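You operate a simulated robot arm through the tools that you are given. There is no shell and no other tool. Be economical: measure what you need, move in short steps, check, and stop when the job is done.

Carry out the task below with a simulated two-armed robot. There is one attempt and no reset: what you move stays moved.

## Task
Put the striped knitted tube from the white bench on the shelf under the white bench. Put the grey-rim teal cone in the good tray. Press the measure key three times. Push the middle drawer shut. Push the right drawer shut. Take the small black roll and leave it on the good tag. Put the blue-rim grey cone on the yarn card. Put the brown-rim white cone on the blue bench away on the middle rack shelf. Fetch the black tag and set it on the bander bed. Do these in any order. Set down upright: small black roll, blue-rim grey cone, brown-rim white cone.

The check looks at the end state, three seconds after you hand in, the way a careful person would. Anything else that was tipped, shoved, dropped, spilled or broken makes it a failure.

## Robot
Two 7-joint arms with two-finger grippers on one trunk, on a base that drives. Base frame: it is fixed to the floor where the robot stands at the start and does not move with it; the origin is under the middle of the robot, x ahead of it, y to its left, z up. Readings come in m, rad, newtons and seconds.
The left shoulder is at the start at [0.108, 0.216, 1.12], the right one opposite. With the tool pointing down near the work surface each hand reaches from about 0.1 to 0.54 m from the robot's upright axis, wherever it stands, measured 20 degrees to its own side. Places, roughly: bander bed (31x12 cm) [2.16, -0.8, 0.86]; black tag [1.25, -3.5, 0.25]; blue-rim grey cone [0.75, -2.75, 1]; brown-rim white cone [3.25, -2.5, 1]; good tag [0.5, -2.75, 0.75]; good tray [-0.25, -4.75, 0.25]; grey-rim teal cone [1.75, -0.25, 1]; measure key [0.3, -2.3, 0.9]; middle drawer [-0.2, -4.7, 0.7]; middle rack shelf [0.9, -0.7, 0.9]; right drawer [-0.7, -4.6, 0.7]; shelf under the white bench [0.9, -0.1, 0.2]; small black roll (6x6x8 cm) [0.4, -2.7, 0.9]; striped knitted tube (26x8x3 cm) [0.5, -0.1, 0.9]; yarn card [0.5, -2.5, 0.75]. Payload 3.43 kg a hand.
The tool frame of a hand sits at the grasp point between the pads (the TCP): z along the fingers, y along the line on which they close. The tips reach 0.02 m beyond it. Largest opening 0.124 m; the body of the gripper starts 0.093 m behind the TCP.
Orientation is that of the tool frame in the base frame, as a unit quaternion [w, x, y, z]. With the fingers straight down and closing along the base's y, the tool's x points along the base's -x, its y along +y and its z along -z.

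## Interface
- The arms move only by the tool drive_tool. It takes "left_commands", "right_commands" or both (then of equal length, played together; a hand with none holds still); each is a list of rows, each a list of 7 numbers: the shift along the tool's x, y, z in m, then the turn, a rotation vector about the tool's x, y, z in degrees, then the opening, from 0 (shut) to 1 (fully open). In form: [[dx, dy, dz, ax, ay, az, grip], ...]. A call has 1 to 12 rows; each row shifts and turns the commanded pose from where the row before left it, along the tool's axes as they then stand. A row lasts 0.2 s, in which the tool goes at most 0.05 m and 0.15 rad; a call with a longer step from one row to the next is refused whole, and so is a gripper value outside its range. Where a pose cannot be reached the arm comes as near as it can. A force on the tool above 40 N (or 10 N above the force at the start of the call, whichever is more), or a blocked arm, ends the call early, and 0.2 s more pass. The fingers move at their own pace (about 0.072 m/s each) and stop on an object; they squeeze with about 41 N. The grip force told is the motor's: it shows also when the fingers shut on nothing. Time passes only in rows, and 0.2 s behind the last, so rows that do not move let the fingers close. The reply holds the time, the measured pose of the TCP, the force on the tool along the base axes, the opening and the grip force, in the units named above and with some noise, with the torque about the TCP (base axes, N m) and any sound that the robot's microphone picked up.
- Cameras (640 x 400 px; columns grow to the right, rows downward): "scene" is now at [0.2269, -0.0279, 1.2485]; the picture's right is [-0.42, -0.91, 0.00], its down [-0.77, 0.36, -0.52] and it looks along [0.48, -0.22, -0.85] (base axes); focal length 214 px, centre (320, 200). "left" rides on the left gripper at [0.082, -0.014, -0.14] in its tool frame; the picture's right is [0.17, 0.99, 0.00], its down [-0.83, 0.14, -0.54] and it looks along [-0.53, 0.09, 0.84] (tool axes); focal length 243 px, centre (320, 200). "right" rides on the right gripper at [0.082, 0.014, -0.14] in its tool frame; the picture's right is [-0.17, 0.99, 0.00], its down [-0.83, -0.14, -0.54] and it looks along [-0.53, -0.09, 0.84] (tool axes); focal length 243 px, centre (320, 200). There is no depth. A picture from a camera that has moved, and an enlarged one, comes with that camera's place and axes in the base frame and with its lens.
- snapshot(camera): a new picture of that camera. It takes no simulated time.
- slide_trunk(by): slides the trunk up (or, below 0, down) by that many m; the arms and the scene camera ride with it, the base frame stays. It gives what a move gives, with no picture.
- steer(legs): drives the robot by 1 to 6 legs, each [ahead, left, turn to the left] in m, m and rad, along the robot's own axes; the way and the turn of a leg run together, so that a leg with both is an arc; at most 1.5 m and 3.142 rad a leg. The arms and the cameras ride along, it lands a little off, and it stops where it bumps. It gives what a move gives.
- turn_head(pan, tilt): turns the head with the scene camera to pan (to the left, within 1.396 rad either way) and tilt (down, from -0.506 to 1.204), counted from straight ahead of the robot. It gives what a move gives.
- zoom(camera, box): a new picture of the part [left, top, right, bottom] of that camera's present view, enlarged. It takes no simulated time.
- sign_off(): hands the job in; it is judged then, once.

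Go step by step. Nothing tells you exact positions but the pictures and the camera data: compare them with the known pose of the tool, close in by small moves and look again before you grip or let go. The budget is 217 turns and 220 pictures, counting those below and the enlarged ones. Unless the task says otherwise, let go and move clear before handing in.

The tools are called after "Request:" as name(argument=value, ...) on one line, values as JSON. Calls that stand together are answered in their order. drive_tool: Moves the arms, as the interface text tells. Its arguments: {"type":"object","properties":{"left_commands":{"type":"array"},"right_commands":{"type":"array"}},"required":[]} The other tools are called the same way: slide_trunk (by) slides the trunk up or down; steer (legs) drives the base; turn_head (pan, tilt) turns the head that bears the scene camera; snapshot (camera) takes a picture; zoom (camera, box) takes an enlarged picture of a part of a camera's view; sign_off () hands the job in.

At the start:

```text
clock: 0.0
left_position: [0.6703, 0.1169, 1.0181]
left_ee_rot: [-0.001, 0.0, 1.0, 0.0]
left_force: [0.5, -0.1, -0.6]
left_ft_torque: [0.02, 0.0, -0.02]
left_opening: 0.124
left_finger_force: 0.1
right_position: [0.2926, -0.2005, 1.0859]
right_ee_rot: [0.0, 0.0, 1.0, 0.0]
right_force: [-0.1, -0.3, 0.1]
right_ft_torque: [-0.03, -0.03, 0.0]
right_opening: 0.1237
right_finger_force: 0.1
trunk travel left (down, up): [-0.269, 0.322]
robot x, y, heading: [-0.0041, -0.0014, 0.001]
head pan, tilt: [-0.431, 1.019]
```

scene: 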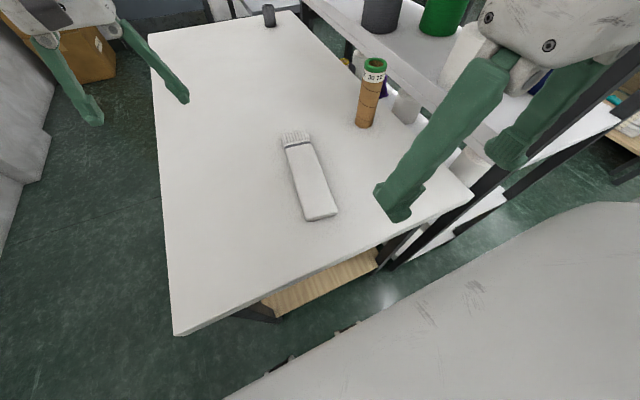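
right: 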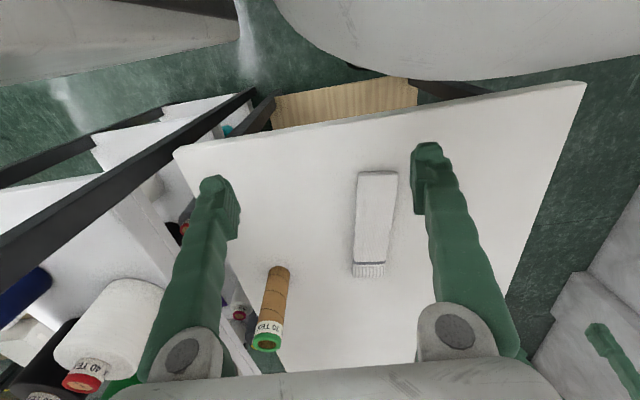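
left: 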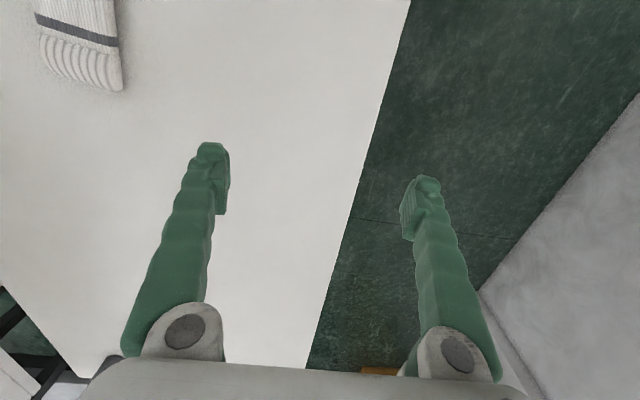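

I see the white bench ahead with the knitted tube on it, and a rack on the right. I'll look around before moving.

Request:
turn_head(pan=0, tilt=0.5)

Request:
snapshot(camera="scene")

Request:
turn_head(pan=-1.0, tilt=0.4)

Request:
snapshot(camera="scene")

```text
clock: 0.9
left_position: [0.6708, 0.1174, 1.0181]
left_ee_rot: [0.0, 0.001, 1.0, 0.0]
left_force: [0.0, -0.4, -0.1]
left_ft_torque: [0.0, -0.01, 0.0]
left_opening: 0.1241
left_finger_force: 0.0
right_position: [0.2929, -0.201, 1.0863]
right_ee_rot: [0.001, -0.001, 1.0, 0.001]
right_force: [-0.2, -0.1, -0.3]
right_ft_torque: [-0.01, -0.01, -0.01]
right_opening: 0.1241
right_finger_force: 0.1
trunk travel left (down, up): [-0.269, 0.322]
robot x, y, heading: [0.0001, -0.0001, 0.005]
head pan, tilt: [0.0, 0.499]
```

```text
216 pictures are left
camera scene: at [0.2556, 0.0006, 1.2908], right [0.0, -1.0, 0.0], down [-0.48, 0.0, -0.88], along [0.88, 0.0, -0.48], focal length 214 px, centre (320, 200)
```

scene: 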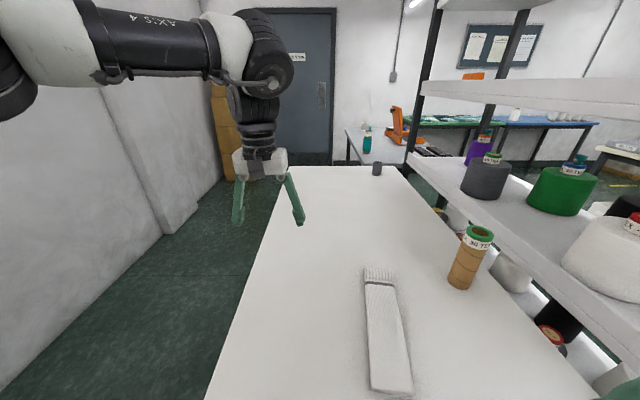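

```text
clock: 2.2
left_position: [0.6709, 0.1178, 1.0183]
left_ee_rot: [0.0, -0.001, 1.0, 0.001]
left_force: [0.2, -0.1, 0.2]
left_ft_torque: [0.02, 0.03, -0.01]
left_opening: 0.1239
left_finger_force: 0.0
right_position: [0.2918, -0.2008, 1.086]
right_ee_rot: [0.0, 0.001, 1.0, 0.0]
right_force: [0.0, 0.4, 0.0]
right_ft_torque: [-0.02, 0.04, 0.02]
right_opening: 0.124
right_finger_force: 0.0
trunk travel left (down, up): [-0.269, 0.322]
robot x, y, heading: [0.0003, -0.0005, -0.001]
head pan, tilt: [-1.0, 0.4]
```

```text
215 pictures are left
camera scene: at [0.2148, -0.0772, 1.3], right [-0.84, -0.54, 0.0], down [-0.21, 0.33, -0.92], along [0.5, -0.77, -0.39], focal length 214 px, centre (320, 200)
```

scene: 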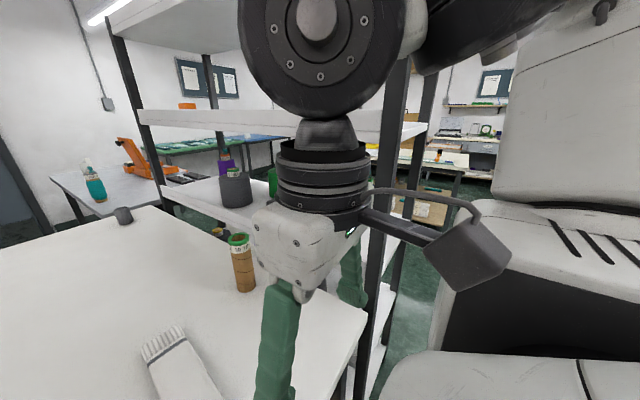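

Request:
turn_head(pan=-1.39, tilt=0.3)

Request:
snapshot(camera="scene")

Request:
turn_head(pan=1.39, tilt=0.5)

Request:
snapshot(camera="scene")

Request:
turn_head(pan=0, tilt=1.2)

Request:
snapshot(camera="scene")

```text
clock: 3.1
left_position: [0.672, 0.1184, 1.0188]
left_ee_rot: [0.001, 0.001, 1.0, 0.0]
left_force: [0.3, 0.1, -0.1]
left_ft_torque: [-0.01, 0.05, 0.03]
left_opening: 0.124
left_finger_force: 0.1
right_position: [0.2933, -0.2014, 1.0856]
right_ee_rot: [-0.001, 0.0, 1.0, 0.0]
right_force: [-0.3, -0.4, 0.3]
right_ft_torque: [0.0, 0.05, -0.01]
right_opening: 0.1241
right_finger_force: 0.1
trunk travel left (down, up): [-0.269, 0.322]
robot x, y, heading: [0.0024, 0.0007, -0.0]
head pan, tilt: [-1.389, 0.3]
```

```text
214 pictures are left
camera scene: at [0.1816, -0.0911, 1.3093], right [-0.98, -0.18, 0.0], down [-0.05, 0.29, -0.96], along [0.17, -0.94, -0.3], focal length 214 px, centre (320, 200)
```

scene: 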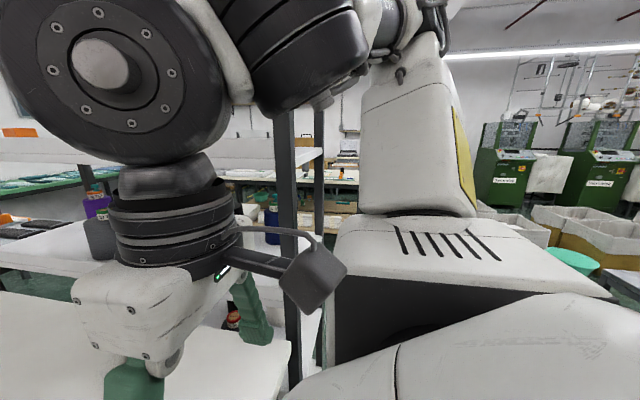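

```text
clock: 5.5
left_position: [0.6711, 0.117, 1.0187]
left_ee_rot: [0.0, 0.0, 1.0, 0.0]
left_force: [0.7, 0.0, -0.6]
left_ft_torque: [0.0, 0.0, 0.02]
left_opening: 0.1239
left_finger_force: 0.0
right_position: [0.2931, -0.2002, 1.0864]
right_ee_rot: [0.001, 0.001, 1.0, 0.0]
right_force: [-0.4, 0.6, -0.1]
right_ft_torque: [0.01, 0.0, 0.03]
right_opening: 0.1238
right_finger_force: 0.1
trunk travel left (down, up): [-0.269, 0.322]
robot x, y, heading: [-0.0018, -0.0032, -0.002]
head pan, tilt: [1.389, 0.499]
```

```text
213 pictures are left
camera scene: at [0.1812, 0.0902, 1.2909], right [0.98, -0.18, 0.0], down [-0.09, -0.47, -0.88], along [0.16, 0.86, -0.48], focal length 214 px, centre (320, 200)
```

scene: 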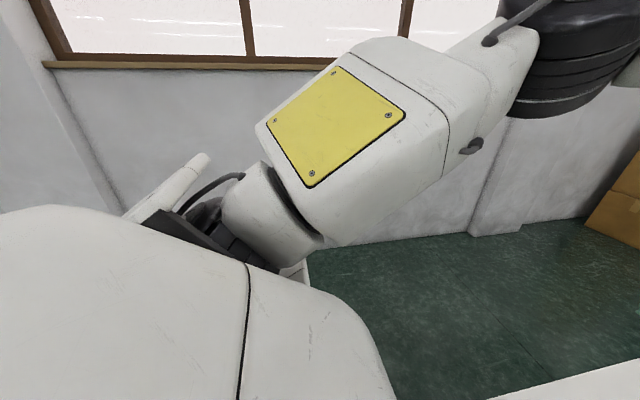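

```text
clock: 7.1
left_position: [0.6705, 0.1163, 1.0188]
left_ee_rot: [0.0, 0.0, 1.0, 0.0]
left_force: [-0.6, -0.7, 0.2]
left_ft_torque: [0.01, 0.02, 0.01]
left_opening: 0.1241
left_finger_force: 0.1
right_position: [0.2924, -0.2019, 1.0867]
right_ee_rot: [-0.001, 0.0, 1.0, 0.0]
right_force: [-0.2, -0.4, -0.4]
right_ft_torque: [0.01, -0.04, 0.01]
right_opening: 0.1241
right_finger_force: 0.0
trunk travel left (down, up): [-0.269, 0.322]
robot x, y, heading: [0.0007, -0.0048, -0.004]
head pan, tilt: [0.0, 1.201]
```

```text
212 pictures are left
camera scene: at [0.2206, 0.0008, 1.2372], right [0.0, -1.0, 0.0], down [-0.93, 0.0, -0.36], along [0.36, 0.0, -0.93], focal length 214 px, centre (320, 200)
```

scene: 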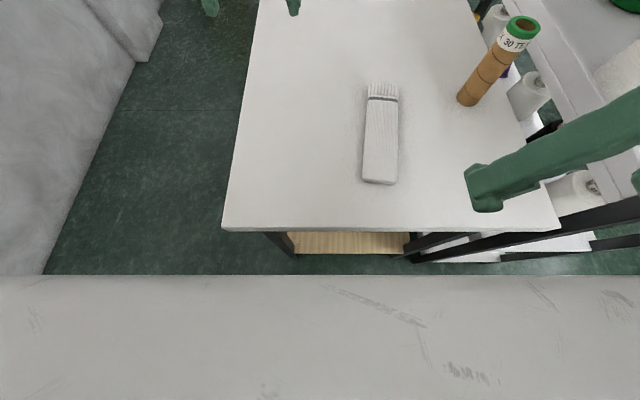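

Request:
drive_tool(right_commands=[[0, 0, 0, 0, 0, 7.6, 1], [0, 0, 0, 0, -8.4, 0, 1], [0, 0, 0, 0, -8.4, 0, 1], [0, 0, 0, 0, -8.4, 0, 1], [0, 0, 0, 0, -8.4, 0, 1], [0, 0, 0, 0, -8.4, 0, 1]])

Request:
snapshot(camera="right")

```text
clock: 8.5
left_position: [0.6711, 0.1168, 1.0176]
left_ee_rot: [0.0, 0.0, 1.0, 0.0]
left_force: [0.0, 0.1, 0.9]
left_ft_torque: [0.0, -0.01, 0.0]
left_opening: 0.124
left_finger_force: 0.0
right_position: [0.3181, -0.1994, 1.2004]
right_ee_rot: [0.335, 0.063, 0.94, -0.021]
right_force: [-0.4, 0.5, -0.5]
right_ft_torque: [-0.03, 0.0, 0.01]
right_opening: 0.124
right_finger_force: 0.0
right hand out of reach, approached as far as the arm can: row 2, 3, 4, 5, 6
trunk travel left (down, up): [-0.269, 0.322]
robot x, y, heading: [0.0042, -0.0021, 0.004]
head pan, tilt: [0.0, 1.201]
```

```text
211 pictures are left
camera right: at [0.1678, -0.1671, 1.2575], right [0.26, 0.96, 0.11], down [0.28, -0.18, 0.94], along [0.92, -0.21, -0.32], focal length 243 px, centre (320, 200)
```

right: 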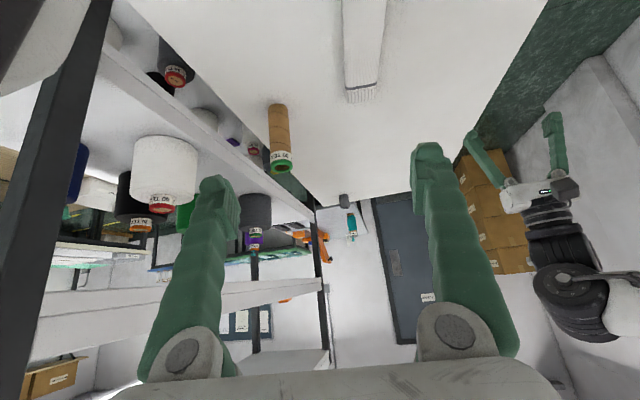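

Request:
drive_tool(right_commands=[[-0.006, 0.02, 0.032, 0, 0, 0, 1], [-0.006, 0.02, 0.032, 0, 0, 0, 1], [-0.006, 0.02, 0.032, 0, 0, 0, 1], [-0.006, 0.02, 0.032, 0, 0, 0, 1], [-0.006, 0.02, 0.032, 0, 0, 0, 1]])

Request:
snapshot(camera="right")

Request:
snapshot(camera="scene")

```text
clock: 9.7
left_position: [0.6729, 0.116, 1.0175]
left_ee_rot: [0.0, 0.0, 1.0, 0.0]
left_force: [-0.4, -0.3, 0.1]
left_ft_torque: [0.02, 0.05, 0.02]
left_opening: 0.1241
left_finger_force: 0.0
right_position: [0.4538, -0.2185, 1.1386]
right_ee_rot: [0.334, 0.063, 0.94, -0.019]
right_force: [0.2, -0.3, -0.7]
right_ft_torque: [0.0, 0.04, -0.03]
right_opening: 0.124
right_finger_force: 0.1
right hand out of reach, approached as far as the arm can: row 1, 2, 3, 4, 5
trunk travel left (down, up): [-0.269, 0.322]
robot x, y, heading: [-0.0042, 0.0014, 0.001]
head pan, tilt: [0.0, 1.201]
```

```text
210 pictures are left
camera right: at [0.3044, -0.1867, 1.1973], right [0.26, 0.96, 0.11], down [0.28, -0.18, 0.94], along [0.92, -0.21, -0.32], focal length 243 px, centre (320, 200)
```

right: 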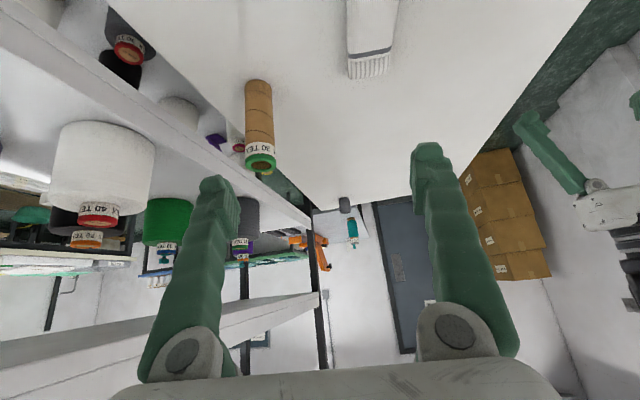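

```text
209 pictures are left
camera scene: at [0.2218, 0.0005, 1.2369], right [0.0, -1.0, 0.0], down [-0.93, 0.0, -0.36], along [0.36, 0.0, -0.93], focal length 214 px, centre (320, 200)
```

scene: 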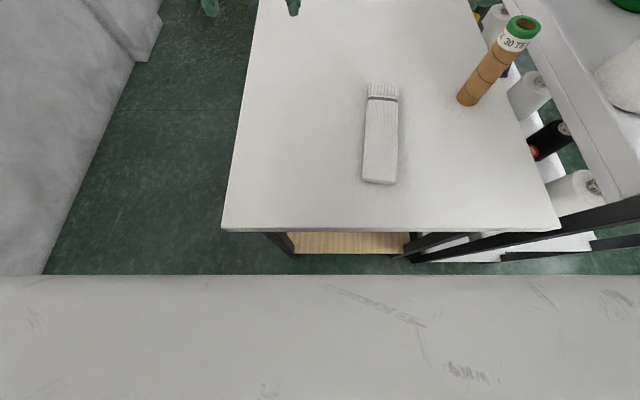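

Request:
steer(legs=[[-0.2, 0, 0]])

Request:
snapshot(camera="scene")

```text
clock: 11.5
left_position: [0.4731, 0.1211, 1.0187]
left_ee_rot: [0.0, -0.004, 1.0, -0.001]
left_force: [-0.9, 0.4, 0.4]
left_ft_torque: [-0.02, -0.05, 0.0]
left_opening: 0.1239
left_finger_force: 0.1
right_position: [0.2574, -0.2166, 1.1404]
right_ee_rot: [0.333, 0.059, 0.941, -0.017]
right_force: [0.3, -0.1, -0.8]
right_ft_torque: [-0.01, 0.01, -0.04]
right_opening: 0.1242
right_finger_force: 0.0
trunk travel left (down, up): [-0.269, 0.322]
robot x, y, heading: [-0.1973, 0.0034, 0.01]
head pan, tilt: [0.0, 1.201]
```

```text
208 pictures are left
camera scene: at [0.024, 0.0015, 1.2371], right [0.01, -1.0, 0.0], down [-0.93, -0.01, -0.36], along [0.36, 0.0, -0.93], focal length 214 px, centre (320, 200)
```

scene: 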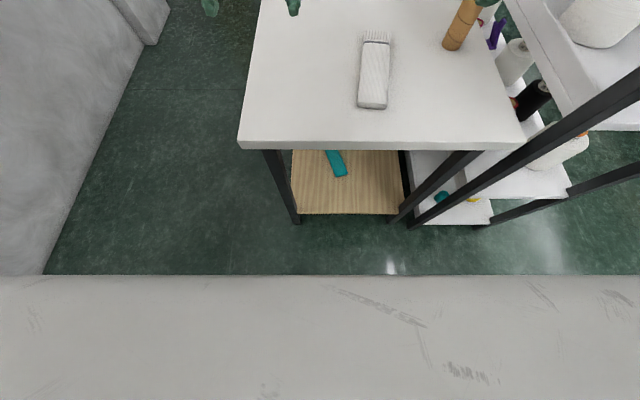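

Request:
drive_tool(right_commands=[[-0.003, 0.02, 0.041, 0, 0, 0, 1], [-0.003, 0.02, 0.041, 0, 0, 0, 1], [-0.003, 0.02, 0.041, 0, 0, 0, 1], [-0.003, 0.02, 0.041, 0, 0, 0, 1], [-0.003, 0.02, 0.041, 0, 0, 0, 1]])

Request:
snapshot(camera="scene")

```text
clock: 12.7
left_position: [0.4738, 0.1196, 1.0176]
left_ee_rot: [-0.001, -0.003, 1.0, 0.0]
left_force: [0.1, -0.8, -0.2]
left_ft_torque: [0.0, 0.01, -0.02]
left_opening: 0.1241
left_finger_force: 0.1
right_position: [0.3722, -0.2241, 1.0853]
right_ee_rot: [0.334, 0.06, 0.94, -0.018]
right_force: [1.0, 1.0, 0.2]
right_ft_torque: [0.02, -0.01, -0.02]
right_opening: 0.124
right_finger_force: 0.1
right hand out of reach, approached as far as the arm can: row 1, 2, 3, 4, 5
trunk travel left (down, up): [-0.269, 0.322]
robot x, y, heading: [-0.1941, -0.0016, 0.006]
head pan, tilt: [0.0, 1.201]
```

```text
207 pictures are left
camera scene: at [0.0246, 0.0013, 1.237], right [0.01, -1.0, 0.0], down [-0.93, -0.01, -0.36], along [0.36, 0.0, -0.93], focal length 214 px, centre (320, 200)
```

scene: 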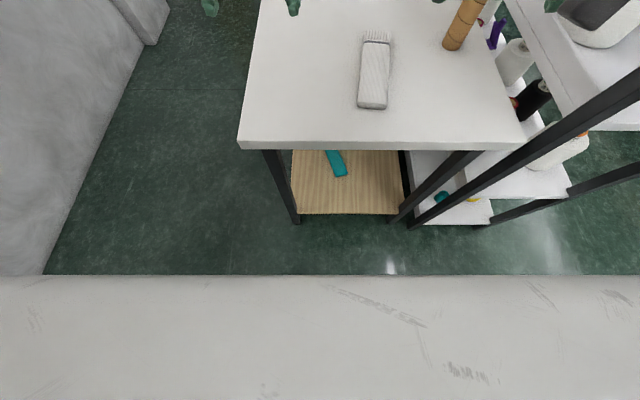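

Request:
drive_tool(right_commands=[[0, 0, 0, 0, 8, 0, 1], [0, 0, 0, 0, 8, 0, 1], [0, 0, 0, 0, 8, 0, 1]])

```text
clock: 13.5
left_position: [0.4739, 0.1192, 1.0179]
left_ee_rot: [-0.001, -0.004, 1.0, 0.0]
left_force: [0.6, -0.9, 0.6]
left_ft_torque: [0.02, 0.0, 0.01]
left_opening: 0.1241
left_finger_force: 0.0
right_position: [0.3135, -0.2129, 1.0565]
right_ee_rot: [0.132, 0.065, 0.989, -0.003]
right_force: [0.5, -0.1, -0.6]
right_ft_torque: [0.02, 0.0, 0.0]
right_opening: 0.124
right_finger_force: 0.0
right hand out of reach, approached as far as the arm can: row 2, 3
trunk travel left (down, up): [-0.269, 0.322]
robot x, y, heading: [-0.1982, -0.0031, 0.007]
head pan, tilt: [0.0, 1.201]
```

Request:
drive_tool(right_commands=[[0.0, 0, 0.04, 0, 0, 0, 1]])

Request:
drive_tool(right_commands=[[0.0, 0, 0.04, 0, 0, 0, 1]])

Request:
drive_tool(right_commands=[[0.0, 0.04, 0.0, 0, 0, 0, 1]])

```text
clock: 13.9
left_position: [0.4755, 0.1191, 1.016]
left_ee_rot: [0.0, -0.003, 1.0, 0.0]
left_force: [0.6, -0.1, -0.7]
left_ft_torque: [0.0, 0.05, -0.02]
left_opening: 0.1241
left_finger_force: 0.0
right_position: [0.3259, -0.2158, 1.0171]
right_ee_rot: [0.13, 0.062, 0.99, -0.003]
right_force: [0.1, -0.1, 0.1]
right_ft_torque: [0.02, 0.0, -0.03]
right_opening: 0.1237
right_finger_force: 0.1
trunk travel left (down, up): [-0.269, 0.322]
robot x, y, heading: [-0.1967, 0.0002, 0.002]
head pan, tilt: [0.0, 1.201]
```

```text
clock: 14.3
left_position: [0.4757, 0.1208, 1.0159]
left_ee_rot: [-0.001, -0.004, 1.0, 0.0]
left_force: [0.2, 0.7, 0.2]
left_ft_torque: [-0.04, 0.04, 0.02]
left_opening: 0.1241
left_finger_force: 0.0
right_position: [0.335, -0.216, 0.978]
right_ee_rot: [0.13, 0.063, 0.99, -0.004]
right_force: [0.0, 0.3, -0.2]
right_ft_torque: [0.01, 0.01, -0.03]
right_opening: 0.1239
right_finger_force: 0.2
trunk travel left (down, up): [-0.269, 0.322]
robot x, y, heading: [-0.2011, 0.0009, 0.006]
head pan, tilt: [0.0, 1.201]
```

```text
clock: 14.7
left_position: [0.4741, 0.1198, 1.0174]
left_ee_rot: [0.0, -0.003, 1.0, 0.0]
left_force: [-0.3, 0.0, 0.2]
left_ft_torque: [0.0, 0.03, -0.02]
left_opening: 0.1239
left_finger_force: 0.0
right_position: [0.3355, -0.206, 0.9796]
right_ee_rot: [0.13, 0.063, 0.989, -0.003]
right_force: [-1.1, -0.1, 0.3]
right_ft_torque: [-0.03, 0.02, 0.01]
right_opening: 0.1242
right_finger_force: 0.1
right hand out of reach, approached as far as the arm can: row 1
trunk travel left (down, up): [-0.269, 0.322]
robot x, y, heading: [-0.1982, -0.0001, 0.006]
head pan, tilt: [0.0, 1.201]
```

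Request:
steer(legs=[[0, 0.12, 0]])

Request:
drive_tool(right_commands=[[-0.01, 0, 0, 0, -8, 0, 1], [-0.04, 0, 0, 0, -8, 0, 1], [-0.035, 0, 0.02, 0, -8, 0, 1]])

Request:
snapshot(camera="right")

Request:
snapshot(camera="scene")

```text
clock: 16.9
left_position: [0.4725, 0.2388, 1.0175]
left_ee_rot: [0.0, -0.003, 1.0, 0.0]
left_force: [0.3, 0.4, -0.5]
left_ft_torque: [-0.02, 0.0, 0.01]
left_opening: 0.124
left_finger_force: 0.2
right_position: [0.3348, -0.0876, 0.9806]
right_ee_rot: [0.13, 0.063, 0.989, -0.003]
right_force: [0.3, -0.5, 0.4]
right_ft_torque: [-0.02, 0.0, -0.01]
right_opening: 0.1235
right_finger_force: 0.1
trunk travel left (down, up): [-0.269, 0.322]
robot x, y, heading: [-0.1976, 0.1179, 0.008]
head pan, tilt: [0.0, 1.201]
```

```text
clock: 17.7
left_position: [0.4731, 0.2395, 1.0183]
left_ee_rot: [0.0, -0.003, 1.0, 0.0]
left_force: [-0.3, 1.0, -0.7]
left_ft_torque: [-0.02, 0.04, -0.02]
left_opening: 0.124
left_finger_force: 0.0
right_position: [0.4218, -0.1081, 1.0007]
right_ee_rot: [0.334, 0.06, 0.941, -0.013]
right_force: [-0.3, 0.0, 0.2]
right_ft_torque: [0.01, 0.0, 0.02]
right_opening: 0.1238
right_finger_force: 0.1
right hand out of reach, approached as far as the arm can: row 2
trunk travel left (down, up): [-0.269, 0.322]
robot x, y, heading: [-0.1984, 0.1154, 0.009]
head pan, tilt: [0.0, 1.201]
```

```text
206 pictures are left
camera right: at [0.2712, -0.0764, 1.0581], right [0.25, 0.96, 0.12], down [0.28, -0.19, 0.94], along [0.93, -0.2, -0.32], focal length 243 px, centre (320, 200)
```

right: 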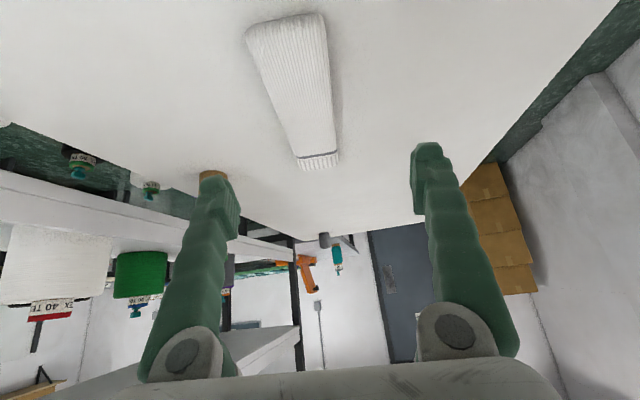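

```text
205 pictures are left
camera scene: at [0.024, 0.1201, 1.237], right [0.01, -1.0, 0.0], down [-0.93, -0.01, -0.36], along [0.36, 0.0, -0.93], focal length 214 px, centre (320, 200)
```

scene: 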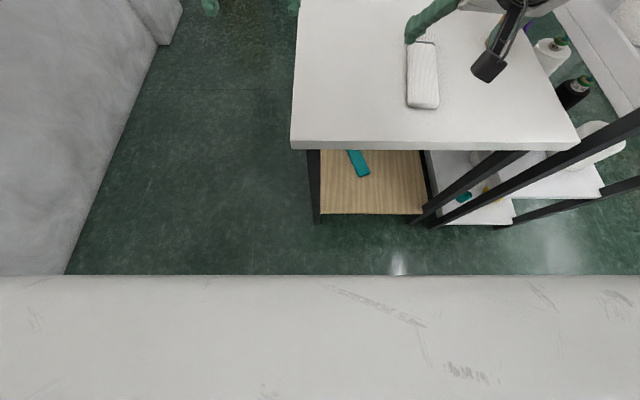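

Request:
drive_tool(right_commands=[[0.018, -0.002, 0.037, 0, 0, 0, 1], [0.018, -0.002, 0.037, 0, 0, 0, 1]])

Request:
snapshot(camera="right")

Request:
snapshot(camera="scene")

```text
clock: 18.3
left_position: [0.4742, 0.2393, 1.0184]
left_ee_rot: [0.0, -0.004, 1.0, 0.0]
left_force: [0.1, -0.6, 0.1]
left_ft_torque: [0.01, -0.01, 0.02]
left_opening: 0.1241
left_finger_force: 0.0
right_position: [0.4396, -0.1088, 0.9197]
right_ee_rot: [0.334, 0.06, 0.941, -0.015]
right_force: [0.7, 0.6, -0.1]
right_ft_torque: [0.0, 0.03, 0.01]
right_opening: 0.124
right_finger_force: 0.2
trunk travel left (down, up): [-0.269, 0.322]
robot x, y, heading: [-0.1992, 0.1169, 0.009]
head pan, tilt: [0.0, 1.201]
```

```text
204 pictures are left
camera right: at [0.2896, -0.0783, 0.9769], right [0.25, 0.96, 0.12], down [0.28, -0.19, 0.94], along [0.93, -0.2, -0.32], focal length 243 px, centre (320, 200)
```

right: 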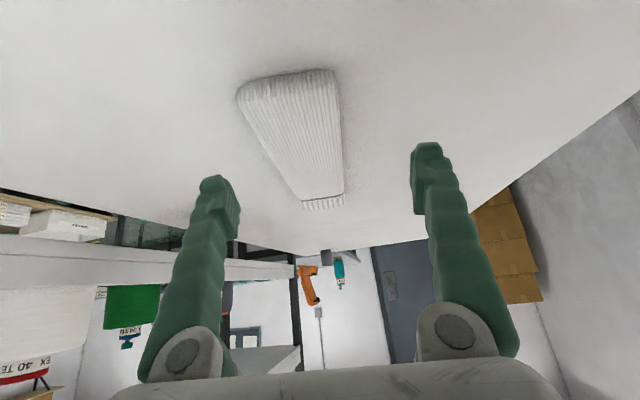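

```text
203 pictures are left
camera scene: at [0.0238, 0.12, 1.237], right [0.01, -1.0, 0.0], down [-0.93, -0.01, -0.36], along [0.36, 0.0, -0.93], focal length 214 px, centre (320, 200)
```

scene: 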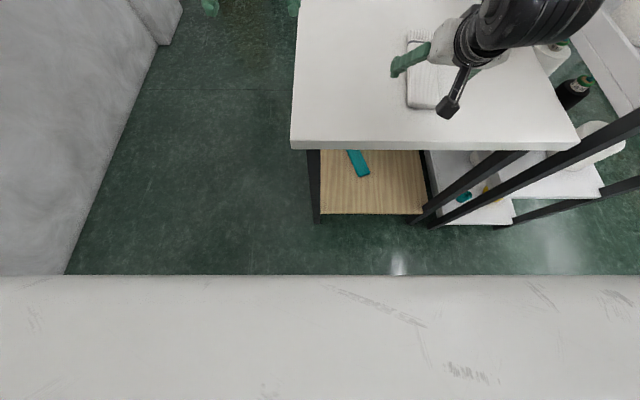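

Request:
drive_tool(right_commands=[[0.007, -0.003, 0.015, 0, 0, 0, 1], [0.007, -0.003, 0.015, 0, 0, 0, 1]])

Request:
snapshot(camera="right")

```text
clock: 18.9
left_position: [0.4724, 0.2397, 1.0184]
left_ee_rot: [0.0, -0.003, 1.0, 0.0]
left_force: [0.1, 0.4, 0.8]
left_ft_torque: [-0.01, 0.0, 0.01]
left_opening: 0.124
left_finger_force: 0.1
right_position: [0.4463, -0.1146, 0.8864]
right_ee_rot: [0.333, 0.06, 0.941, -0.016]
right_force: [-0.4, -0.5, 0.3]
right_ft_torque: [0.0, 0.01, 0.0]
right_opening: 0.1242
right_finger_force: 0.0
trunk travel left (down, up): [-0.269, 0.322]
robot x, y, heading: [-0.196, 0.1133, 0.009]
head pan, tilt: [0.0, 1.201]
```

```text
202 pictures are left
camera right: at [0.2963, -0.0839, 0.9446], right [0.25, 0.96, 0.12], down [0.28, -0.19, 0.94], along [0.93, -0.2, -0.32], focal length 243 px, centre (320, 200)
```

right: 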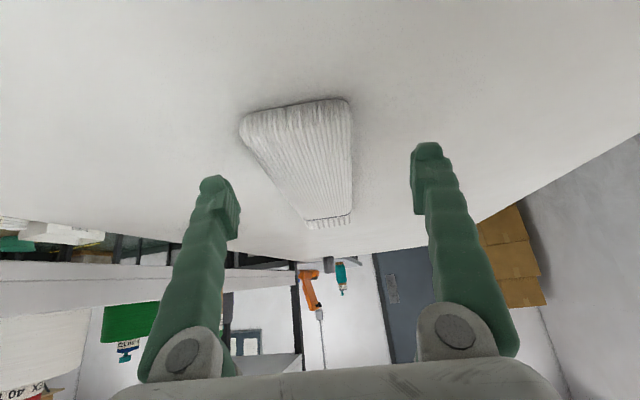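

Request:
drive_tool(right_commands=[[0.008, 0, 0.0095, 0, 0, 0, 1], [0.003, 0, 0.004, 0, 0, 0, 1]])

Request:
snapshot(camera="right")

```text
clock: 19.5
left_position: [0.473, 0.2397, 1.0187]
left_ee_rot: [0.001, -0.003, 1.0, 0.0]
left_force: [1.0, 0.8, 0.7]
left_ft_torque: [-0.05, 0.01, 0.0]
left_opening: 0.124
left_finger_force: 0.1
right_position: [0.4466, -0.1163, 0.8705]
right_ee_rot: [0.334, 0.061, 0.94, -0.016]
right_force: [0.3, 0.1, -0.3]
right_ft_torque: [-0.01, 0.01, 0.02]
right_opening: 0.1238
right_finger_force: 0.1
trunk travel left (down, up): [-0.269, 0.322]
robot x, y, heading: [-0.2003, 0.1153, 0.007]
head pan, tilt: [0.0, 1.201]
```

```text
201 pictures are left
camera right: at [0.2966, -0.0847, 0.9276], right [0.25, 0.96, 0.12], down [0.28, -0.19, 0.94], along [0.93, -0.2, -0.32], focal length 243 px, centre (320, 200)
```

right: 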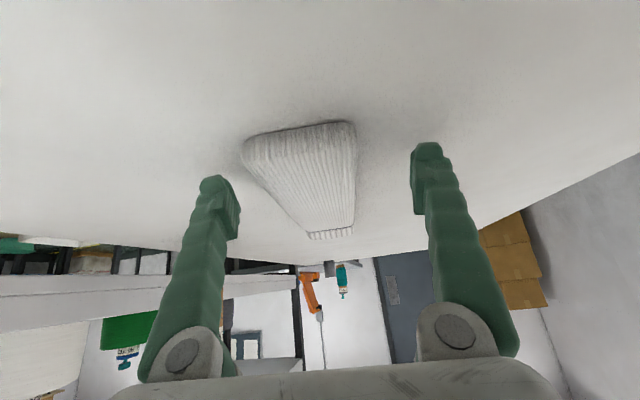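

Request:
drive_tool(right_commands=[[0.003, 0, 0.004, 0, 0, 0, 1], [0, 0, 0, 0, 0, 0, 0], [0, 0, 0, 0, 0, 0, 0], [0, 0, 0, 0, 0, 0, 0], [0, 0, 0, 0, 0, 0, 0]])

Request:
snapshot(camera="right")

```text
clock: 20.7
left_position: [0.4728, 0.2393, 1.0176]
left_ee_rot: [0.0, -0.005, 1.0, -0.001]
left_force: [-0.6, 0.4, 0.2]
left_ft_torque: [-0.03, -0.01, 0.02]
left_opening: 0.124
left_finger_force: 0.0
right_position: [0.4452, -0.1157, 0.8648]
right_ee_rot: [0.334, 0.062, 0.941, -0.015]
right_force: [0.8, 0.6, 2.0]
right_ft_torque: [0.02, -0.06, -0.06]
right_opening: 0.0681
right_finger_force: 40.8
trunk travel left (down, up): [-0.269, 0.322]
robot x, y, heading: [-0.1987, 0.1211, 0.003]
head pan, tilt: [0.0, 1.201]
```

```text
200 pictures are left
camera right: at [0.2967, -0.0847, 0.923], right [0.25, 0.96, 0.12], down [0.28, -0.19, 0.94], along [0.93, -0.2, -0.32], focal length 243 px, centre (320, 200)
```

right: 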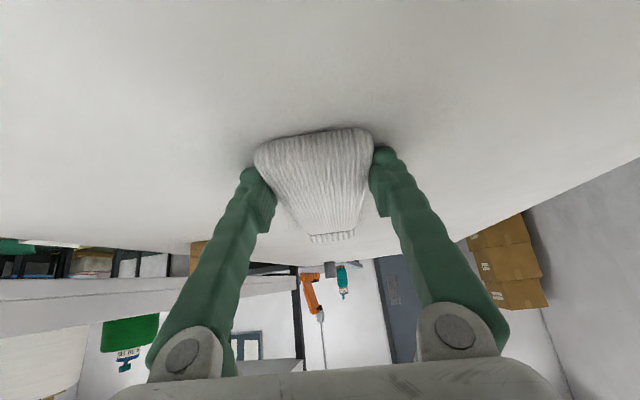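

Request:
drive_tool(right_commands=[[-0.019, 0, -0.023, 0, 0, 0, 0], [-0.025, 0, -0.031, 0, 0, 0, 0], [0, 0, 0, 0, 0, 0, 0]])

Request:
steer(legs=[[-0.4, -0.14, 0]])

Request:
snapshot(camera="right")

Request:
snapshot(camera="scene")

```text
clock: 21.5
left_position: [0.474, 0.2396, 1.0177]
left_ee_rot: [0.0, -0.004, 1.0, -0.001]
left_force: [-0.5, -0.2, 0.1]
left_ft_torque: [0.01, 0.03, 0.05]
left_opening: 0.1241
left_finger_force: 0.1
right_position: [0.4478, -0.1173, 0.9329]
right_ee_rot: [0.333, 0.059, 0.941, -0.016]
right_force: [0.1, 0.2, 0.2]
right_ft_torque: [0.0, -0.01, 0.01]
right_opening: 0.0
right_finger_force: 34.0
trunk travel left (down, up): [-0.269, 0.322]
robot x, y, heading: [-0.1969, 0.1172, 0.008]
head pan, tilt: [0.0, 1.201]
```

```text
clock: 24.0
left_position: [0.1441, 0.122, 1.0206]
left_ee_rot: [0.001, -0.001, 1.0, 0.0]
left_force: [-0.6, -0.6, 0.2]
left_ft_torque: [0.05, -0.02, 0.03]
left_opening: 0.1239
left_finger_force: 0.2
right_position: [0.1176, -0.2359, 0.9362]
right_ee_rot: [0.335, 0.062, 0.94, -0.016]
right_force: [-0.1, 0.5, -0.2]
right_ft_torque: [0.05, 0.02, 0.04]
right_opening: 0.0
right_finger_force: 35.1
trunk travel left (down, up): [-0.269, 0.322]
robot x, y, heading: [-0.5232, 0.0026, 0.007]
head pan, tilt: [0.0, 1.201]
stopped in leg 1: the robot was blocked; the commanded pose is now the measured one
```

```text
199 pictures are left
camera right: at [-0.0336, -0.203, 0.9931], right [0.25, 0.96, 0.12], down [0.28, -0.19, 0.94], along [0.93, -0.21, -0.32], focal length 243 px, centre (320, 200)
```

right: 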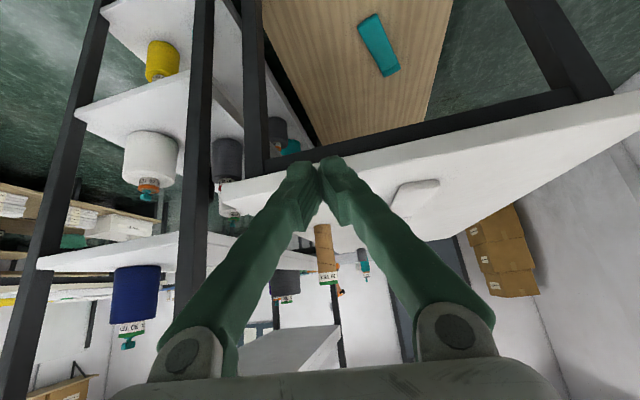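

```text
198 pictures are left
camera scene: at [-0.3071, 0.0042, 1.2379], right [0.0, -1.0, 0.0], down [-0.93, 0.0, -0.36], along [0.36, 0.0, -0.93], focal length 214 px, centre (320, 200)
```

scene: 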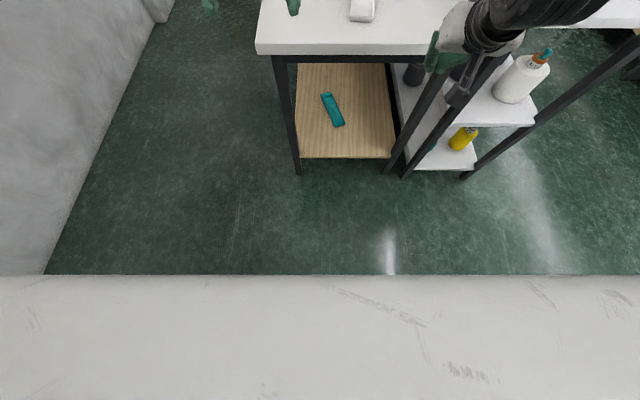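

Request:
steer(legs=[[0.325, 0.115, 0]])

Request:
drive_tool(right_commands=[[0, 0, 0, 0, 0, 0, 1], [0, 0, 0, 0, 0, 0, 1], [0, 0, 0, 0, 0, 0, 1], [0, 0, 0, 0, 0, 0, 1]])

Request:
snapshot(camera="right")

Request:
snapshot(camera="scene")

```text
clock: 26.6
left_position: [0.4754, 0.235, 1.0181]
left_ee_rot: [0.0, 0.001, 1.0, 0.001]
left_force: [0.9, -0.2, 0.0]
left_ft_torque: [0.02, 0.02, -0.06]
left_opening: 0.1244
left_finger_force: 0.0
right_position: [0.4464, -0.1225, 0.9338]
right_ee_rot: [0.333, 0.064, 0.94, -0.017]
right_force: [-0.6, -0.7, 0.8]
right_ft_torque: [0.03, 0.01, 0.02]
right_opening: 0.0
right_finger_force: 34.2
trunk travel left (down, up): [-0.269, 0.322]
robot x, y, heading: [-0.1935, 0.1173, -0.0]
head pan, tilt: [0.0, 1.201]
```

```text
clock: 27.6
left_position: [0.4765, 0.2347, 1.019]
left_ee_rot: [0.001, 0.001, 1.0, 0.0]
left_force: [0.6, 0.4, 0.7]
left_ft_torque: [-0.01, -0.01, -0.01]
left_opening: 0.124
left_finger_force: 0.1
right_position: [0.4466, -0.1222, 0.9342]
right_ee_rot: [0.333, 0.063, 0.941, -0.017]
right_force: [0.6, -0.4, 0.0]
right_ft_torque: [0.0, 0.0, 0.01]
right_opening: 0.1238
right_finger_force: 0.1
trunk travel left (down, up): [-0.269, 0.322]
robot x, y, heading: [-0.195, 0.1166, -0.002]
head pan, tilt: [0.0, 1.201]
```

```text
197 pictures are left
camera right: at [0.2969, -0.0899, 0.9917], right [0.26, 0.96, 0.11], down [0.28, -0.19, 0.94], along [0.92, -0.21, -0.32], focal length 243 px, centre (320, 200)
```

right: 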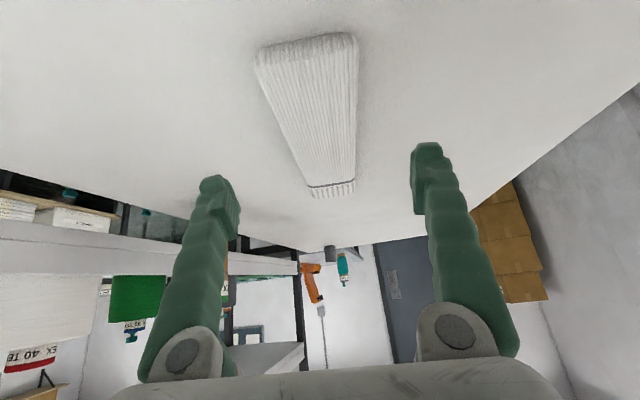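

```text
196 pictures are left
camera scene: at [0.0247, 0.1182, 1.2372], right [0.0, -1.0, 0.0], down [-0.93, 0.0, -0.36], along [0.36, 0.0, -0.93], focal length 214 px, centre (320, 200)
```

scene: 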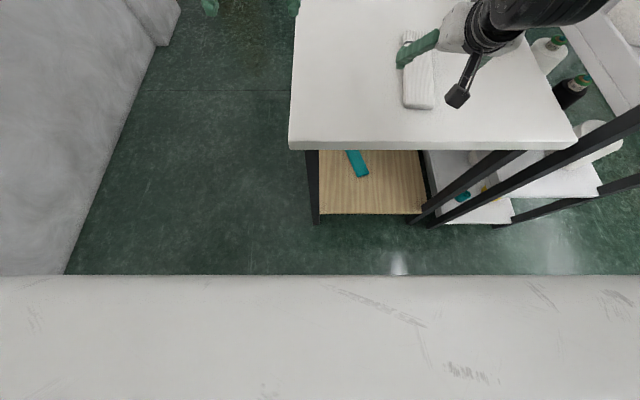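

Request:
drive_tool(right_commands=[[0.013, 0.002, 0.023, 0, 0, 0, 1], [0.013, 0.002, 0.023, 0, 0, 0, 1], [0.006, 0.002, 0.012, 0, 0, 0, 1], [0.004, 0, 0.006, 0, 0, 0, 1], [0.004, 0, 0.005, 0, 0, 0, 1]])

```text
clock: 28.8
left_position: [0.475, 0.234, 1.0181]
left_ee_rot: [0.001, -0.001, 1.0, -0.001]
left_force: [-0.1, 0.1, 0.1]
left_ft_torque: [0.02, -0.02, 0.02]
left_opening: 0.1239
left_finger_force: 0.0
right_position: [0.4477, -0.1222, 0.8603]
right_ee_rot: [0.334, 0.066, 0.94, -0.018]
right_force: [-0.6, 0.8, 2.1]
right_ft_torque: [-0.13, 0.03, -0.07]
right_opening: 0.124
right_finger_force: 0.0
right hand out of reach, approached as far as the arm can: row 2, 3
trunk travel left (down, up): [-0.269, 0.322]
robot x, y, heading: [-0.1963, 0.1197, 0.001]
head pan, tilt: [0.0, 1.201]
```

Request:
drive_tool(right_commands=[[0.004, 0, 0.005, 0, 0, 0, 1]])

Request:
snapshot(camera="right")

```text
clock: 29.2
left_position: [0.4743, 0.2351, 1.0206]
left_ee_rot: [0.001, 0.0, 1.0, 0.0]
left_force: [0.5, 0.0, -0.5]
left_ft_torque: [-0.02, -0.03, -0.01]
left_opening: 0.1241
left_finger_force: 0.1
right_position: [0.4472, -0.1213, 0.8604]
right_ee_rot: [0.341, 0.064, 0.938, -0.019]
right_force: [1.4, -2.6, 32.8]
right_ft_torque: [-2.24, 0.33, 0.11]
right_opening: 0.1239
right_finger_force: 0.1
trunk travel left (down, up): [-0.269, 0.322]
robot x, y, heading: [-0.1945, 0.1139, -0.002]
head pan, tilt: [0.0, 1.201]
```

```text
195 pictures are left
camera right: at [0.2968, -0.089, 0.9161], right [0.26, 0.96, 0.12], down [0.27, -0.19, 0.94], along [0.93, -0.21, -0.31], focal length 243 px, centre (320, 200)
```

right: 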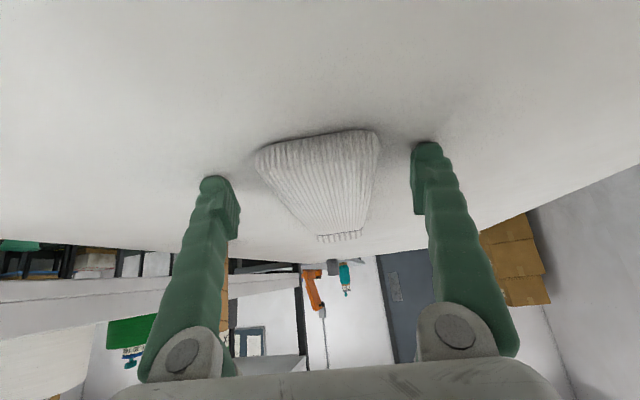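

Request:
drive_tool(right_commands=[[-0.03, 0, -0.037, 0, 0, 0, 1], [-0.03, 0, -0.037, 0, 0, 0, 1]])

Request:
steer(legs=[[0.19, 0, 0]])

Request:
drive_tool(right_commands=[[0.03, 0, -0.04, 0, 8, 0, 1], [0.03, 0, -0.04, 0, 8, 0, 1], [0.03, 0, -0.03, 0, 8, 0, 1], [0.03, 0, 0, 0, 8, 0, 1], [0.03, 0, 0, 0, 7, 0, 1]])

Request:
snapshot(camera="right")

```text
clock: 29.8
left_position: [0.4736, 0.2343, 1.0187]
left_ee_rot: [0.001, 0.0, 1.0, 0.0]
left_force: [0.7, 0.5, -0.1]
left_ft_torque: [-0.04, -0.05, 0.02]
left_opening: 0.1237
left_finger_force: 0.1
right_position: [0.4456, -0.1225, 0.9496]
right_ee_rot: [0.335, 0.066, 0.94, -0.017]
right_force: [0.2, 0.4, -0.1]
right_ft_torque: [-0.01, -0.04, 0.05]
right_opening: 0.1238
right_finger_force: 0.1
trunk travel left (down, up): [-0.269, 0.322]
robot x, y, heading: [-0.1992, 0.1163, -0.0]
head pan, tilt: [0.0, 1.201]
```

```text
clock: 31.6
left_position: [0.6671, 0.2329, 1.0177]
left_ee_rot: [0.0, 0.001, 1.0, 0.0]
left_force: [0.5, 0.3, 0.0]
left_ft_torque: [-0.01, 0.02, -0.01]
left_opening: 0.1239
left_finger_force: 0.0
right_position: [0.6397, -0.1239, 0.9508]
right_ee_rot: [0.336, 0.067, 0.94, -0.017]
right_force: [-0.1, 0.4, 0.0]
right_ft_torque: [0.01, -0.01, -0.01]
right_opening: 0.1241
right_finger_force: 0.1
trunk travel left (down, up): [-0.269, 0.322]
robot x, y, heading: [-0.0022, 0.1156, 0.001]
head pan, tilt: [0.0, 1.201]
```

```text
clock: 32.8
left_position: [0.6679, 0.2333, 1.019]
left_ee_rot: [0.001, 0.001, 1.0, 0.0]
left_force: [0.3, 0.0, 0.6]
left_ft_torque: [0.03, -0.03, 0.02]
left_opening: 0.1241
left_finger_force: 0.0
right_position: [0.4485, -0.0962, 0.9843]
right_ee_rot: [0.001, 0.068, 0.998, 0.006]
right_force: [-0.6, -0.2, 0.3]
right_ft_torque: [0.03, 0.02, 0.05]
right_opening: 0.1242
right_finger_force: 0.1
trunk travel left (down, up): [-0.269, 0.322]
robot x, y, heading: [-0.0013, 0.1161, 0.004]
head pan, tilt: [0.0, 1.201]
```

```text
194 pictures are left
camera right: at [0.368, -0.0739, 1.1254], right [0.3, 0.95, 0.01], down [0.8, -0.26, 0.54], along [0.52, -0.15, -0.84], focal length 243 px, centre (320, 200)
```

right: 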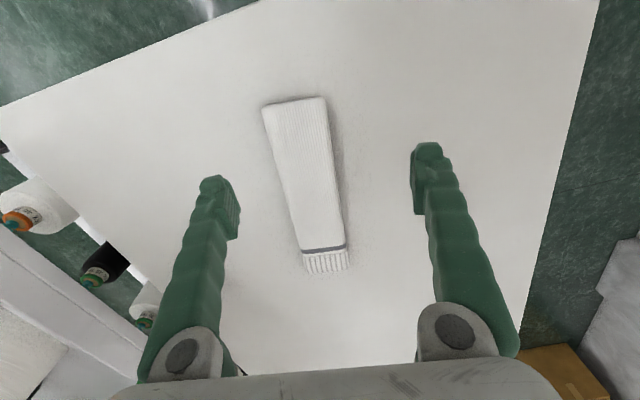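

Request:
drive_tool(right_commands=[[-0.017, -0.009, 0.04, 0, 0, 0, 1], [-0.017, -0.009, 0.04, 0, 0, 0, 1]])

Request:
snapshot(camera="right")

```text
clock: 33.4
left_position: [0.668, 0.2331, 1.0175]
left_ee_rot: [0.0, 0.001, 1.0, 0.0]
left_force: [0.1, 0.0, -0.8]
left_ft_torque: [0.03, -0.01, -0.01]
left_opening: 0.1239
left_finger_force: 0.1
right_position: [0.4794, -0.1203, 0.9033]
right_ee_rot: [0.003, 0.07, 0.997, 0.007]
right_force: [1.0, 0.3, 0.2]
right_ft_torque: [0.04, 0.02, 0.02]
right_opening: 0.1239
right_finger_force: 0.1
trunk travel left (down, up): [-0.269, 0.322]
robot x, y, heading: [0.0004, 0.1176, -0.002]
head pan, tilt: [0.0, 1.201]
```

```text
193 pictures are left
camera right: at [0.3981, -0.0963, 1.0446], right [0.3, 0.95, 0.01], down [0.8, -0.26, 0.54], along [0.52, -0.15, -0.84], focal length 243 px, centre (320, 200)
```

right: 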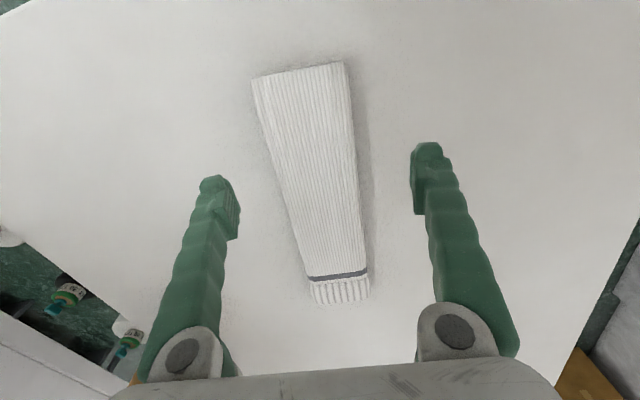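

Centred over the tube; I'll lower onto the bench level and close.

Request:
drive_tool(right_commands=[[0, 0, 0.03, 0, 0, 0, 1], [0, 0, 0.013, 0, 0, 0, 1], [0, 0, 0, 0, 0, 0, 0], [0, 0, 0, 0, 0, 0, 0], [0, 0, 0, 0, 0, 0, 0], [0, 0, 0, 0, 0, 0, 0]])

Request:
snapshot(camera="right")

```text
clock: 34.8
left_position: [0.6678, 0.2343, 1.019]
left_ee_rot: [-0.001, 0.001, 1.0, -0.001]
left_force: [-0.8, 0.1, 0.3]
left_ft_torque: [0.0, 0.01, 0.01]
left_opening: 0.1238
left_finger_force: 0.0
right_position: [0.4778, -0.1195, 0.8623]
right_ee_rot: [0.003, 0.069, 0.998, 0.006]
right_force: [-0.1, 0.8, -0.4]
right_ft_torque: [0.01, 0.0, -0.02]
right_opening: 0.0681
right_finger_force: 41.0
trunk travel left (down, up): [-0.269, 0.322]
robot x, y, heading: [-0.0007, 0.117, -0.004]
head pan, tilt: [0.0, 1.201]
```

```text
192 pictures are left
camera right: at [0.3973, -0.0959, 1.0016], right [0.3, 0.95, 0.01], down [0.8, -0.26, 0.54], along [0.52, -0.15, -0.84], focal length 243 px, centre (320, 200)
```

right: 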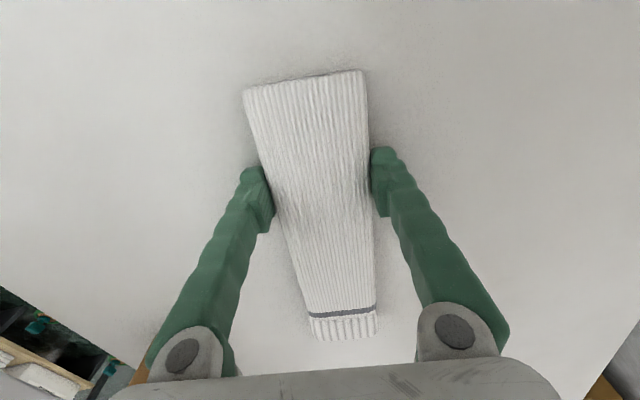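

Request:
drive_tool(right_commands=[[0, 0, 0, 0, 0, 0, 1], [0, 0, 0, 0, 0, 0, 1], [0, 0, 0.005, 0, 0, 0, 1], [0, 0, 0.003, 0, 0, 0, 1]])

Request:
drive_tool(right_commands=[[0, 0, 0, 0, 0, 0, 0], [0, 0, 0, 0, 0, 0, 0], [0, 0, 0, 0, 0, 0, 0], [0, 0, 0, 0, 0, 0, 0], [0, 0, -0.01, 0, 0, 0, 0], [0, 0, -0.01, 0, 0, 0, 0], [0, 0, -0.01, 0, 0, 0, 0]])

Request:
snapshot(camera="right")

```text
clock: 35.8
left_position: [0.6664, 0.2339, 1.0196]
left_ee_rot: [0.001, 0.001, 1.0, 0.0]
left_force: [-0.3, -0.7, -0.8]
left_ft_torque: [0.03, -0.01, -0.02]
left_opening: 0.124
left_finger_force: 0.1
right_position: [0.4789, -0.118, 0.8572]
right_ee_rot: [0.007, 0.071, 0.997, 0.005]
right_force: [-0.4, -3.0, 26.2]
right_ft_torque: [-1.82, 0.38, 0.18]
right_opening: 0.124
right_finger_force: 0.0
trunk travel left (down, up): [-0.269, 0.322]
robot x, y, heading: [-0.004, 0.1165, 0.003]
head pan, tilt: [0.0, 1.201]
```

```text
clock: 36.2
left_position: [0.6656, 0.2304, 1.0198]
left_ee_rot: [0.002, 0.002, 1.0, 0.001]
left_force: [-0.5, -0.4, 0.6]
left_ft_torque: [0.05, -0.03, 0.02]
left_opening: 0.1241
left_finger_force: 0.1
right_position: [0.4784, -0.126, 0.8578]
right_ee_rot: [0.009, 0.075, 0.997, -0.001]
right_force: [-4.0, -22.2, 44.3]
right_ft_torque: [-2.35, 0.67, 0.04]
right_opening: 0.0996
right_finger_force: 20.8
trunk travel left (down, up): [-0.269, 0.322]
robot x, y, heading: [-0.0007, 0.1179, -0.001]
head pan, tilt: [0.0, 1.201]
stopped in row 1 (right hand): the force on the tool passed its limit at 46 N (the readings are from after the stop); the commanded pose is now the measured one
```

```text
191 pictures are left
camera right: at [0.3962, -0.1006, 0.9978], right [0.31, 0.95, 0.0], down [0.79, -0.26, 0.55], along [0.53, -0.17, -0.83], focal length 243 px, centre (320, 200)
```

right: 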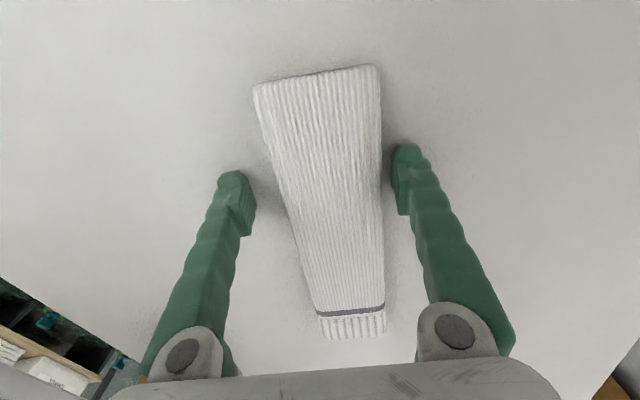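

Request:
drive_tool(right_commands=[[0, 0.003, -0.004, 0, 0, 0, 1], [0, 0.0, 0, 0, 0, 0, 0], [0, 0, 0, 0, 0, 0, 0], [0, 0, 0, 0, 0, 0, 0], [0, 0, 0, 0, 0, 0, 0]])

Request:
drive_tool(right_commands=[[0, 0, -0.008, 0, 0, 0, 0], [0, 0, -0.008, 0, 0, 0, 0], [0, 0, -0.008, 0, 0, 0, 0]])

Request:
snapshot(camera="right")

```text
clock: 37.4
left_position: [0.6663, 0.2323, 1.0188]
left_ee_rot: [0.001, 0.0, 1.0, -0.001]
left_force: [0.1, 0.4, 0.2]
left_ft_torque: [0.02, -0.02, 0.0]
left_opening: 0.124
left_finger_force: 0.0
right_position: [0.4807, -0.1188, 0.8614]
right_ee_rot: [0.007, 0.073, 0.997, 0.004]
right_force: [-2.6, -10.1, 21.0]
right_ft_torque: [-1.0, 0.23, -0.02]
right_opening: 0.0678
right_finger_force: 41.0
trunk travel left (down, up): [-0.269, 0.322]
robot x, y, heading: [-0.0019, 0.118, -0.001]
head pan, tilt: [0.0, 1.201]
```

```text
clock: 38.2
left_position: [0.668, 0.2334, 1.0178]
left_ee_rot: [0.001, 0.002, 1.0, 0.0]
left_force: [-1.0, 0.7, 0.0]
left_ft_torque: [0.03, 0.0, -0.01]
left_opening: 0.124
left_finger_force: 0.1
right_position: [0.4799, -0.1192, 0.8819]
right_ee_rot: [0.006, 0.072, 0.997, 0.004]
right_force: [-0.7, -0.6, -0.6]
right_ft_torque: [0.02, 0.0, -0.01]
right_opening: 0.068
right_finger_force: 40.8
trunk travel left (down, up): [-0.269, 0.322]
robot x, y, heading: [-0.0027, 0.1184, -0.004]
head pan, tilt: [0.0, 1.201]
```

```text
190 pictures are left
camera right: at [0.3983, -0.0952, 1.0227], right [0.31, 0.95, 0.01], down [0.8, -0.26, 0.55], along [0.52, -0.16, -0.84], focal length 243 px, centre (320, 200)
```

right: 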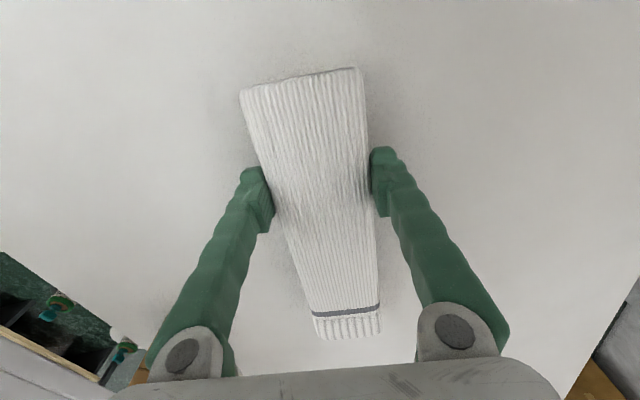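

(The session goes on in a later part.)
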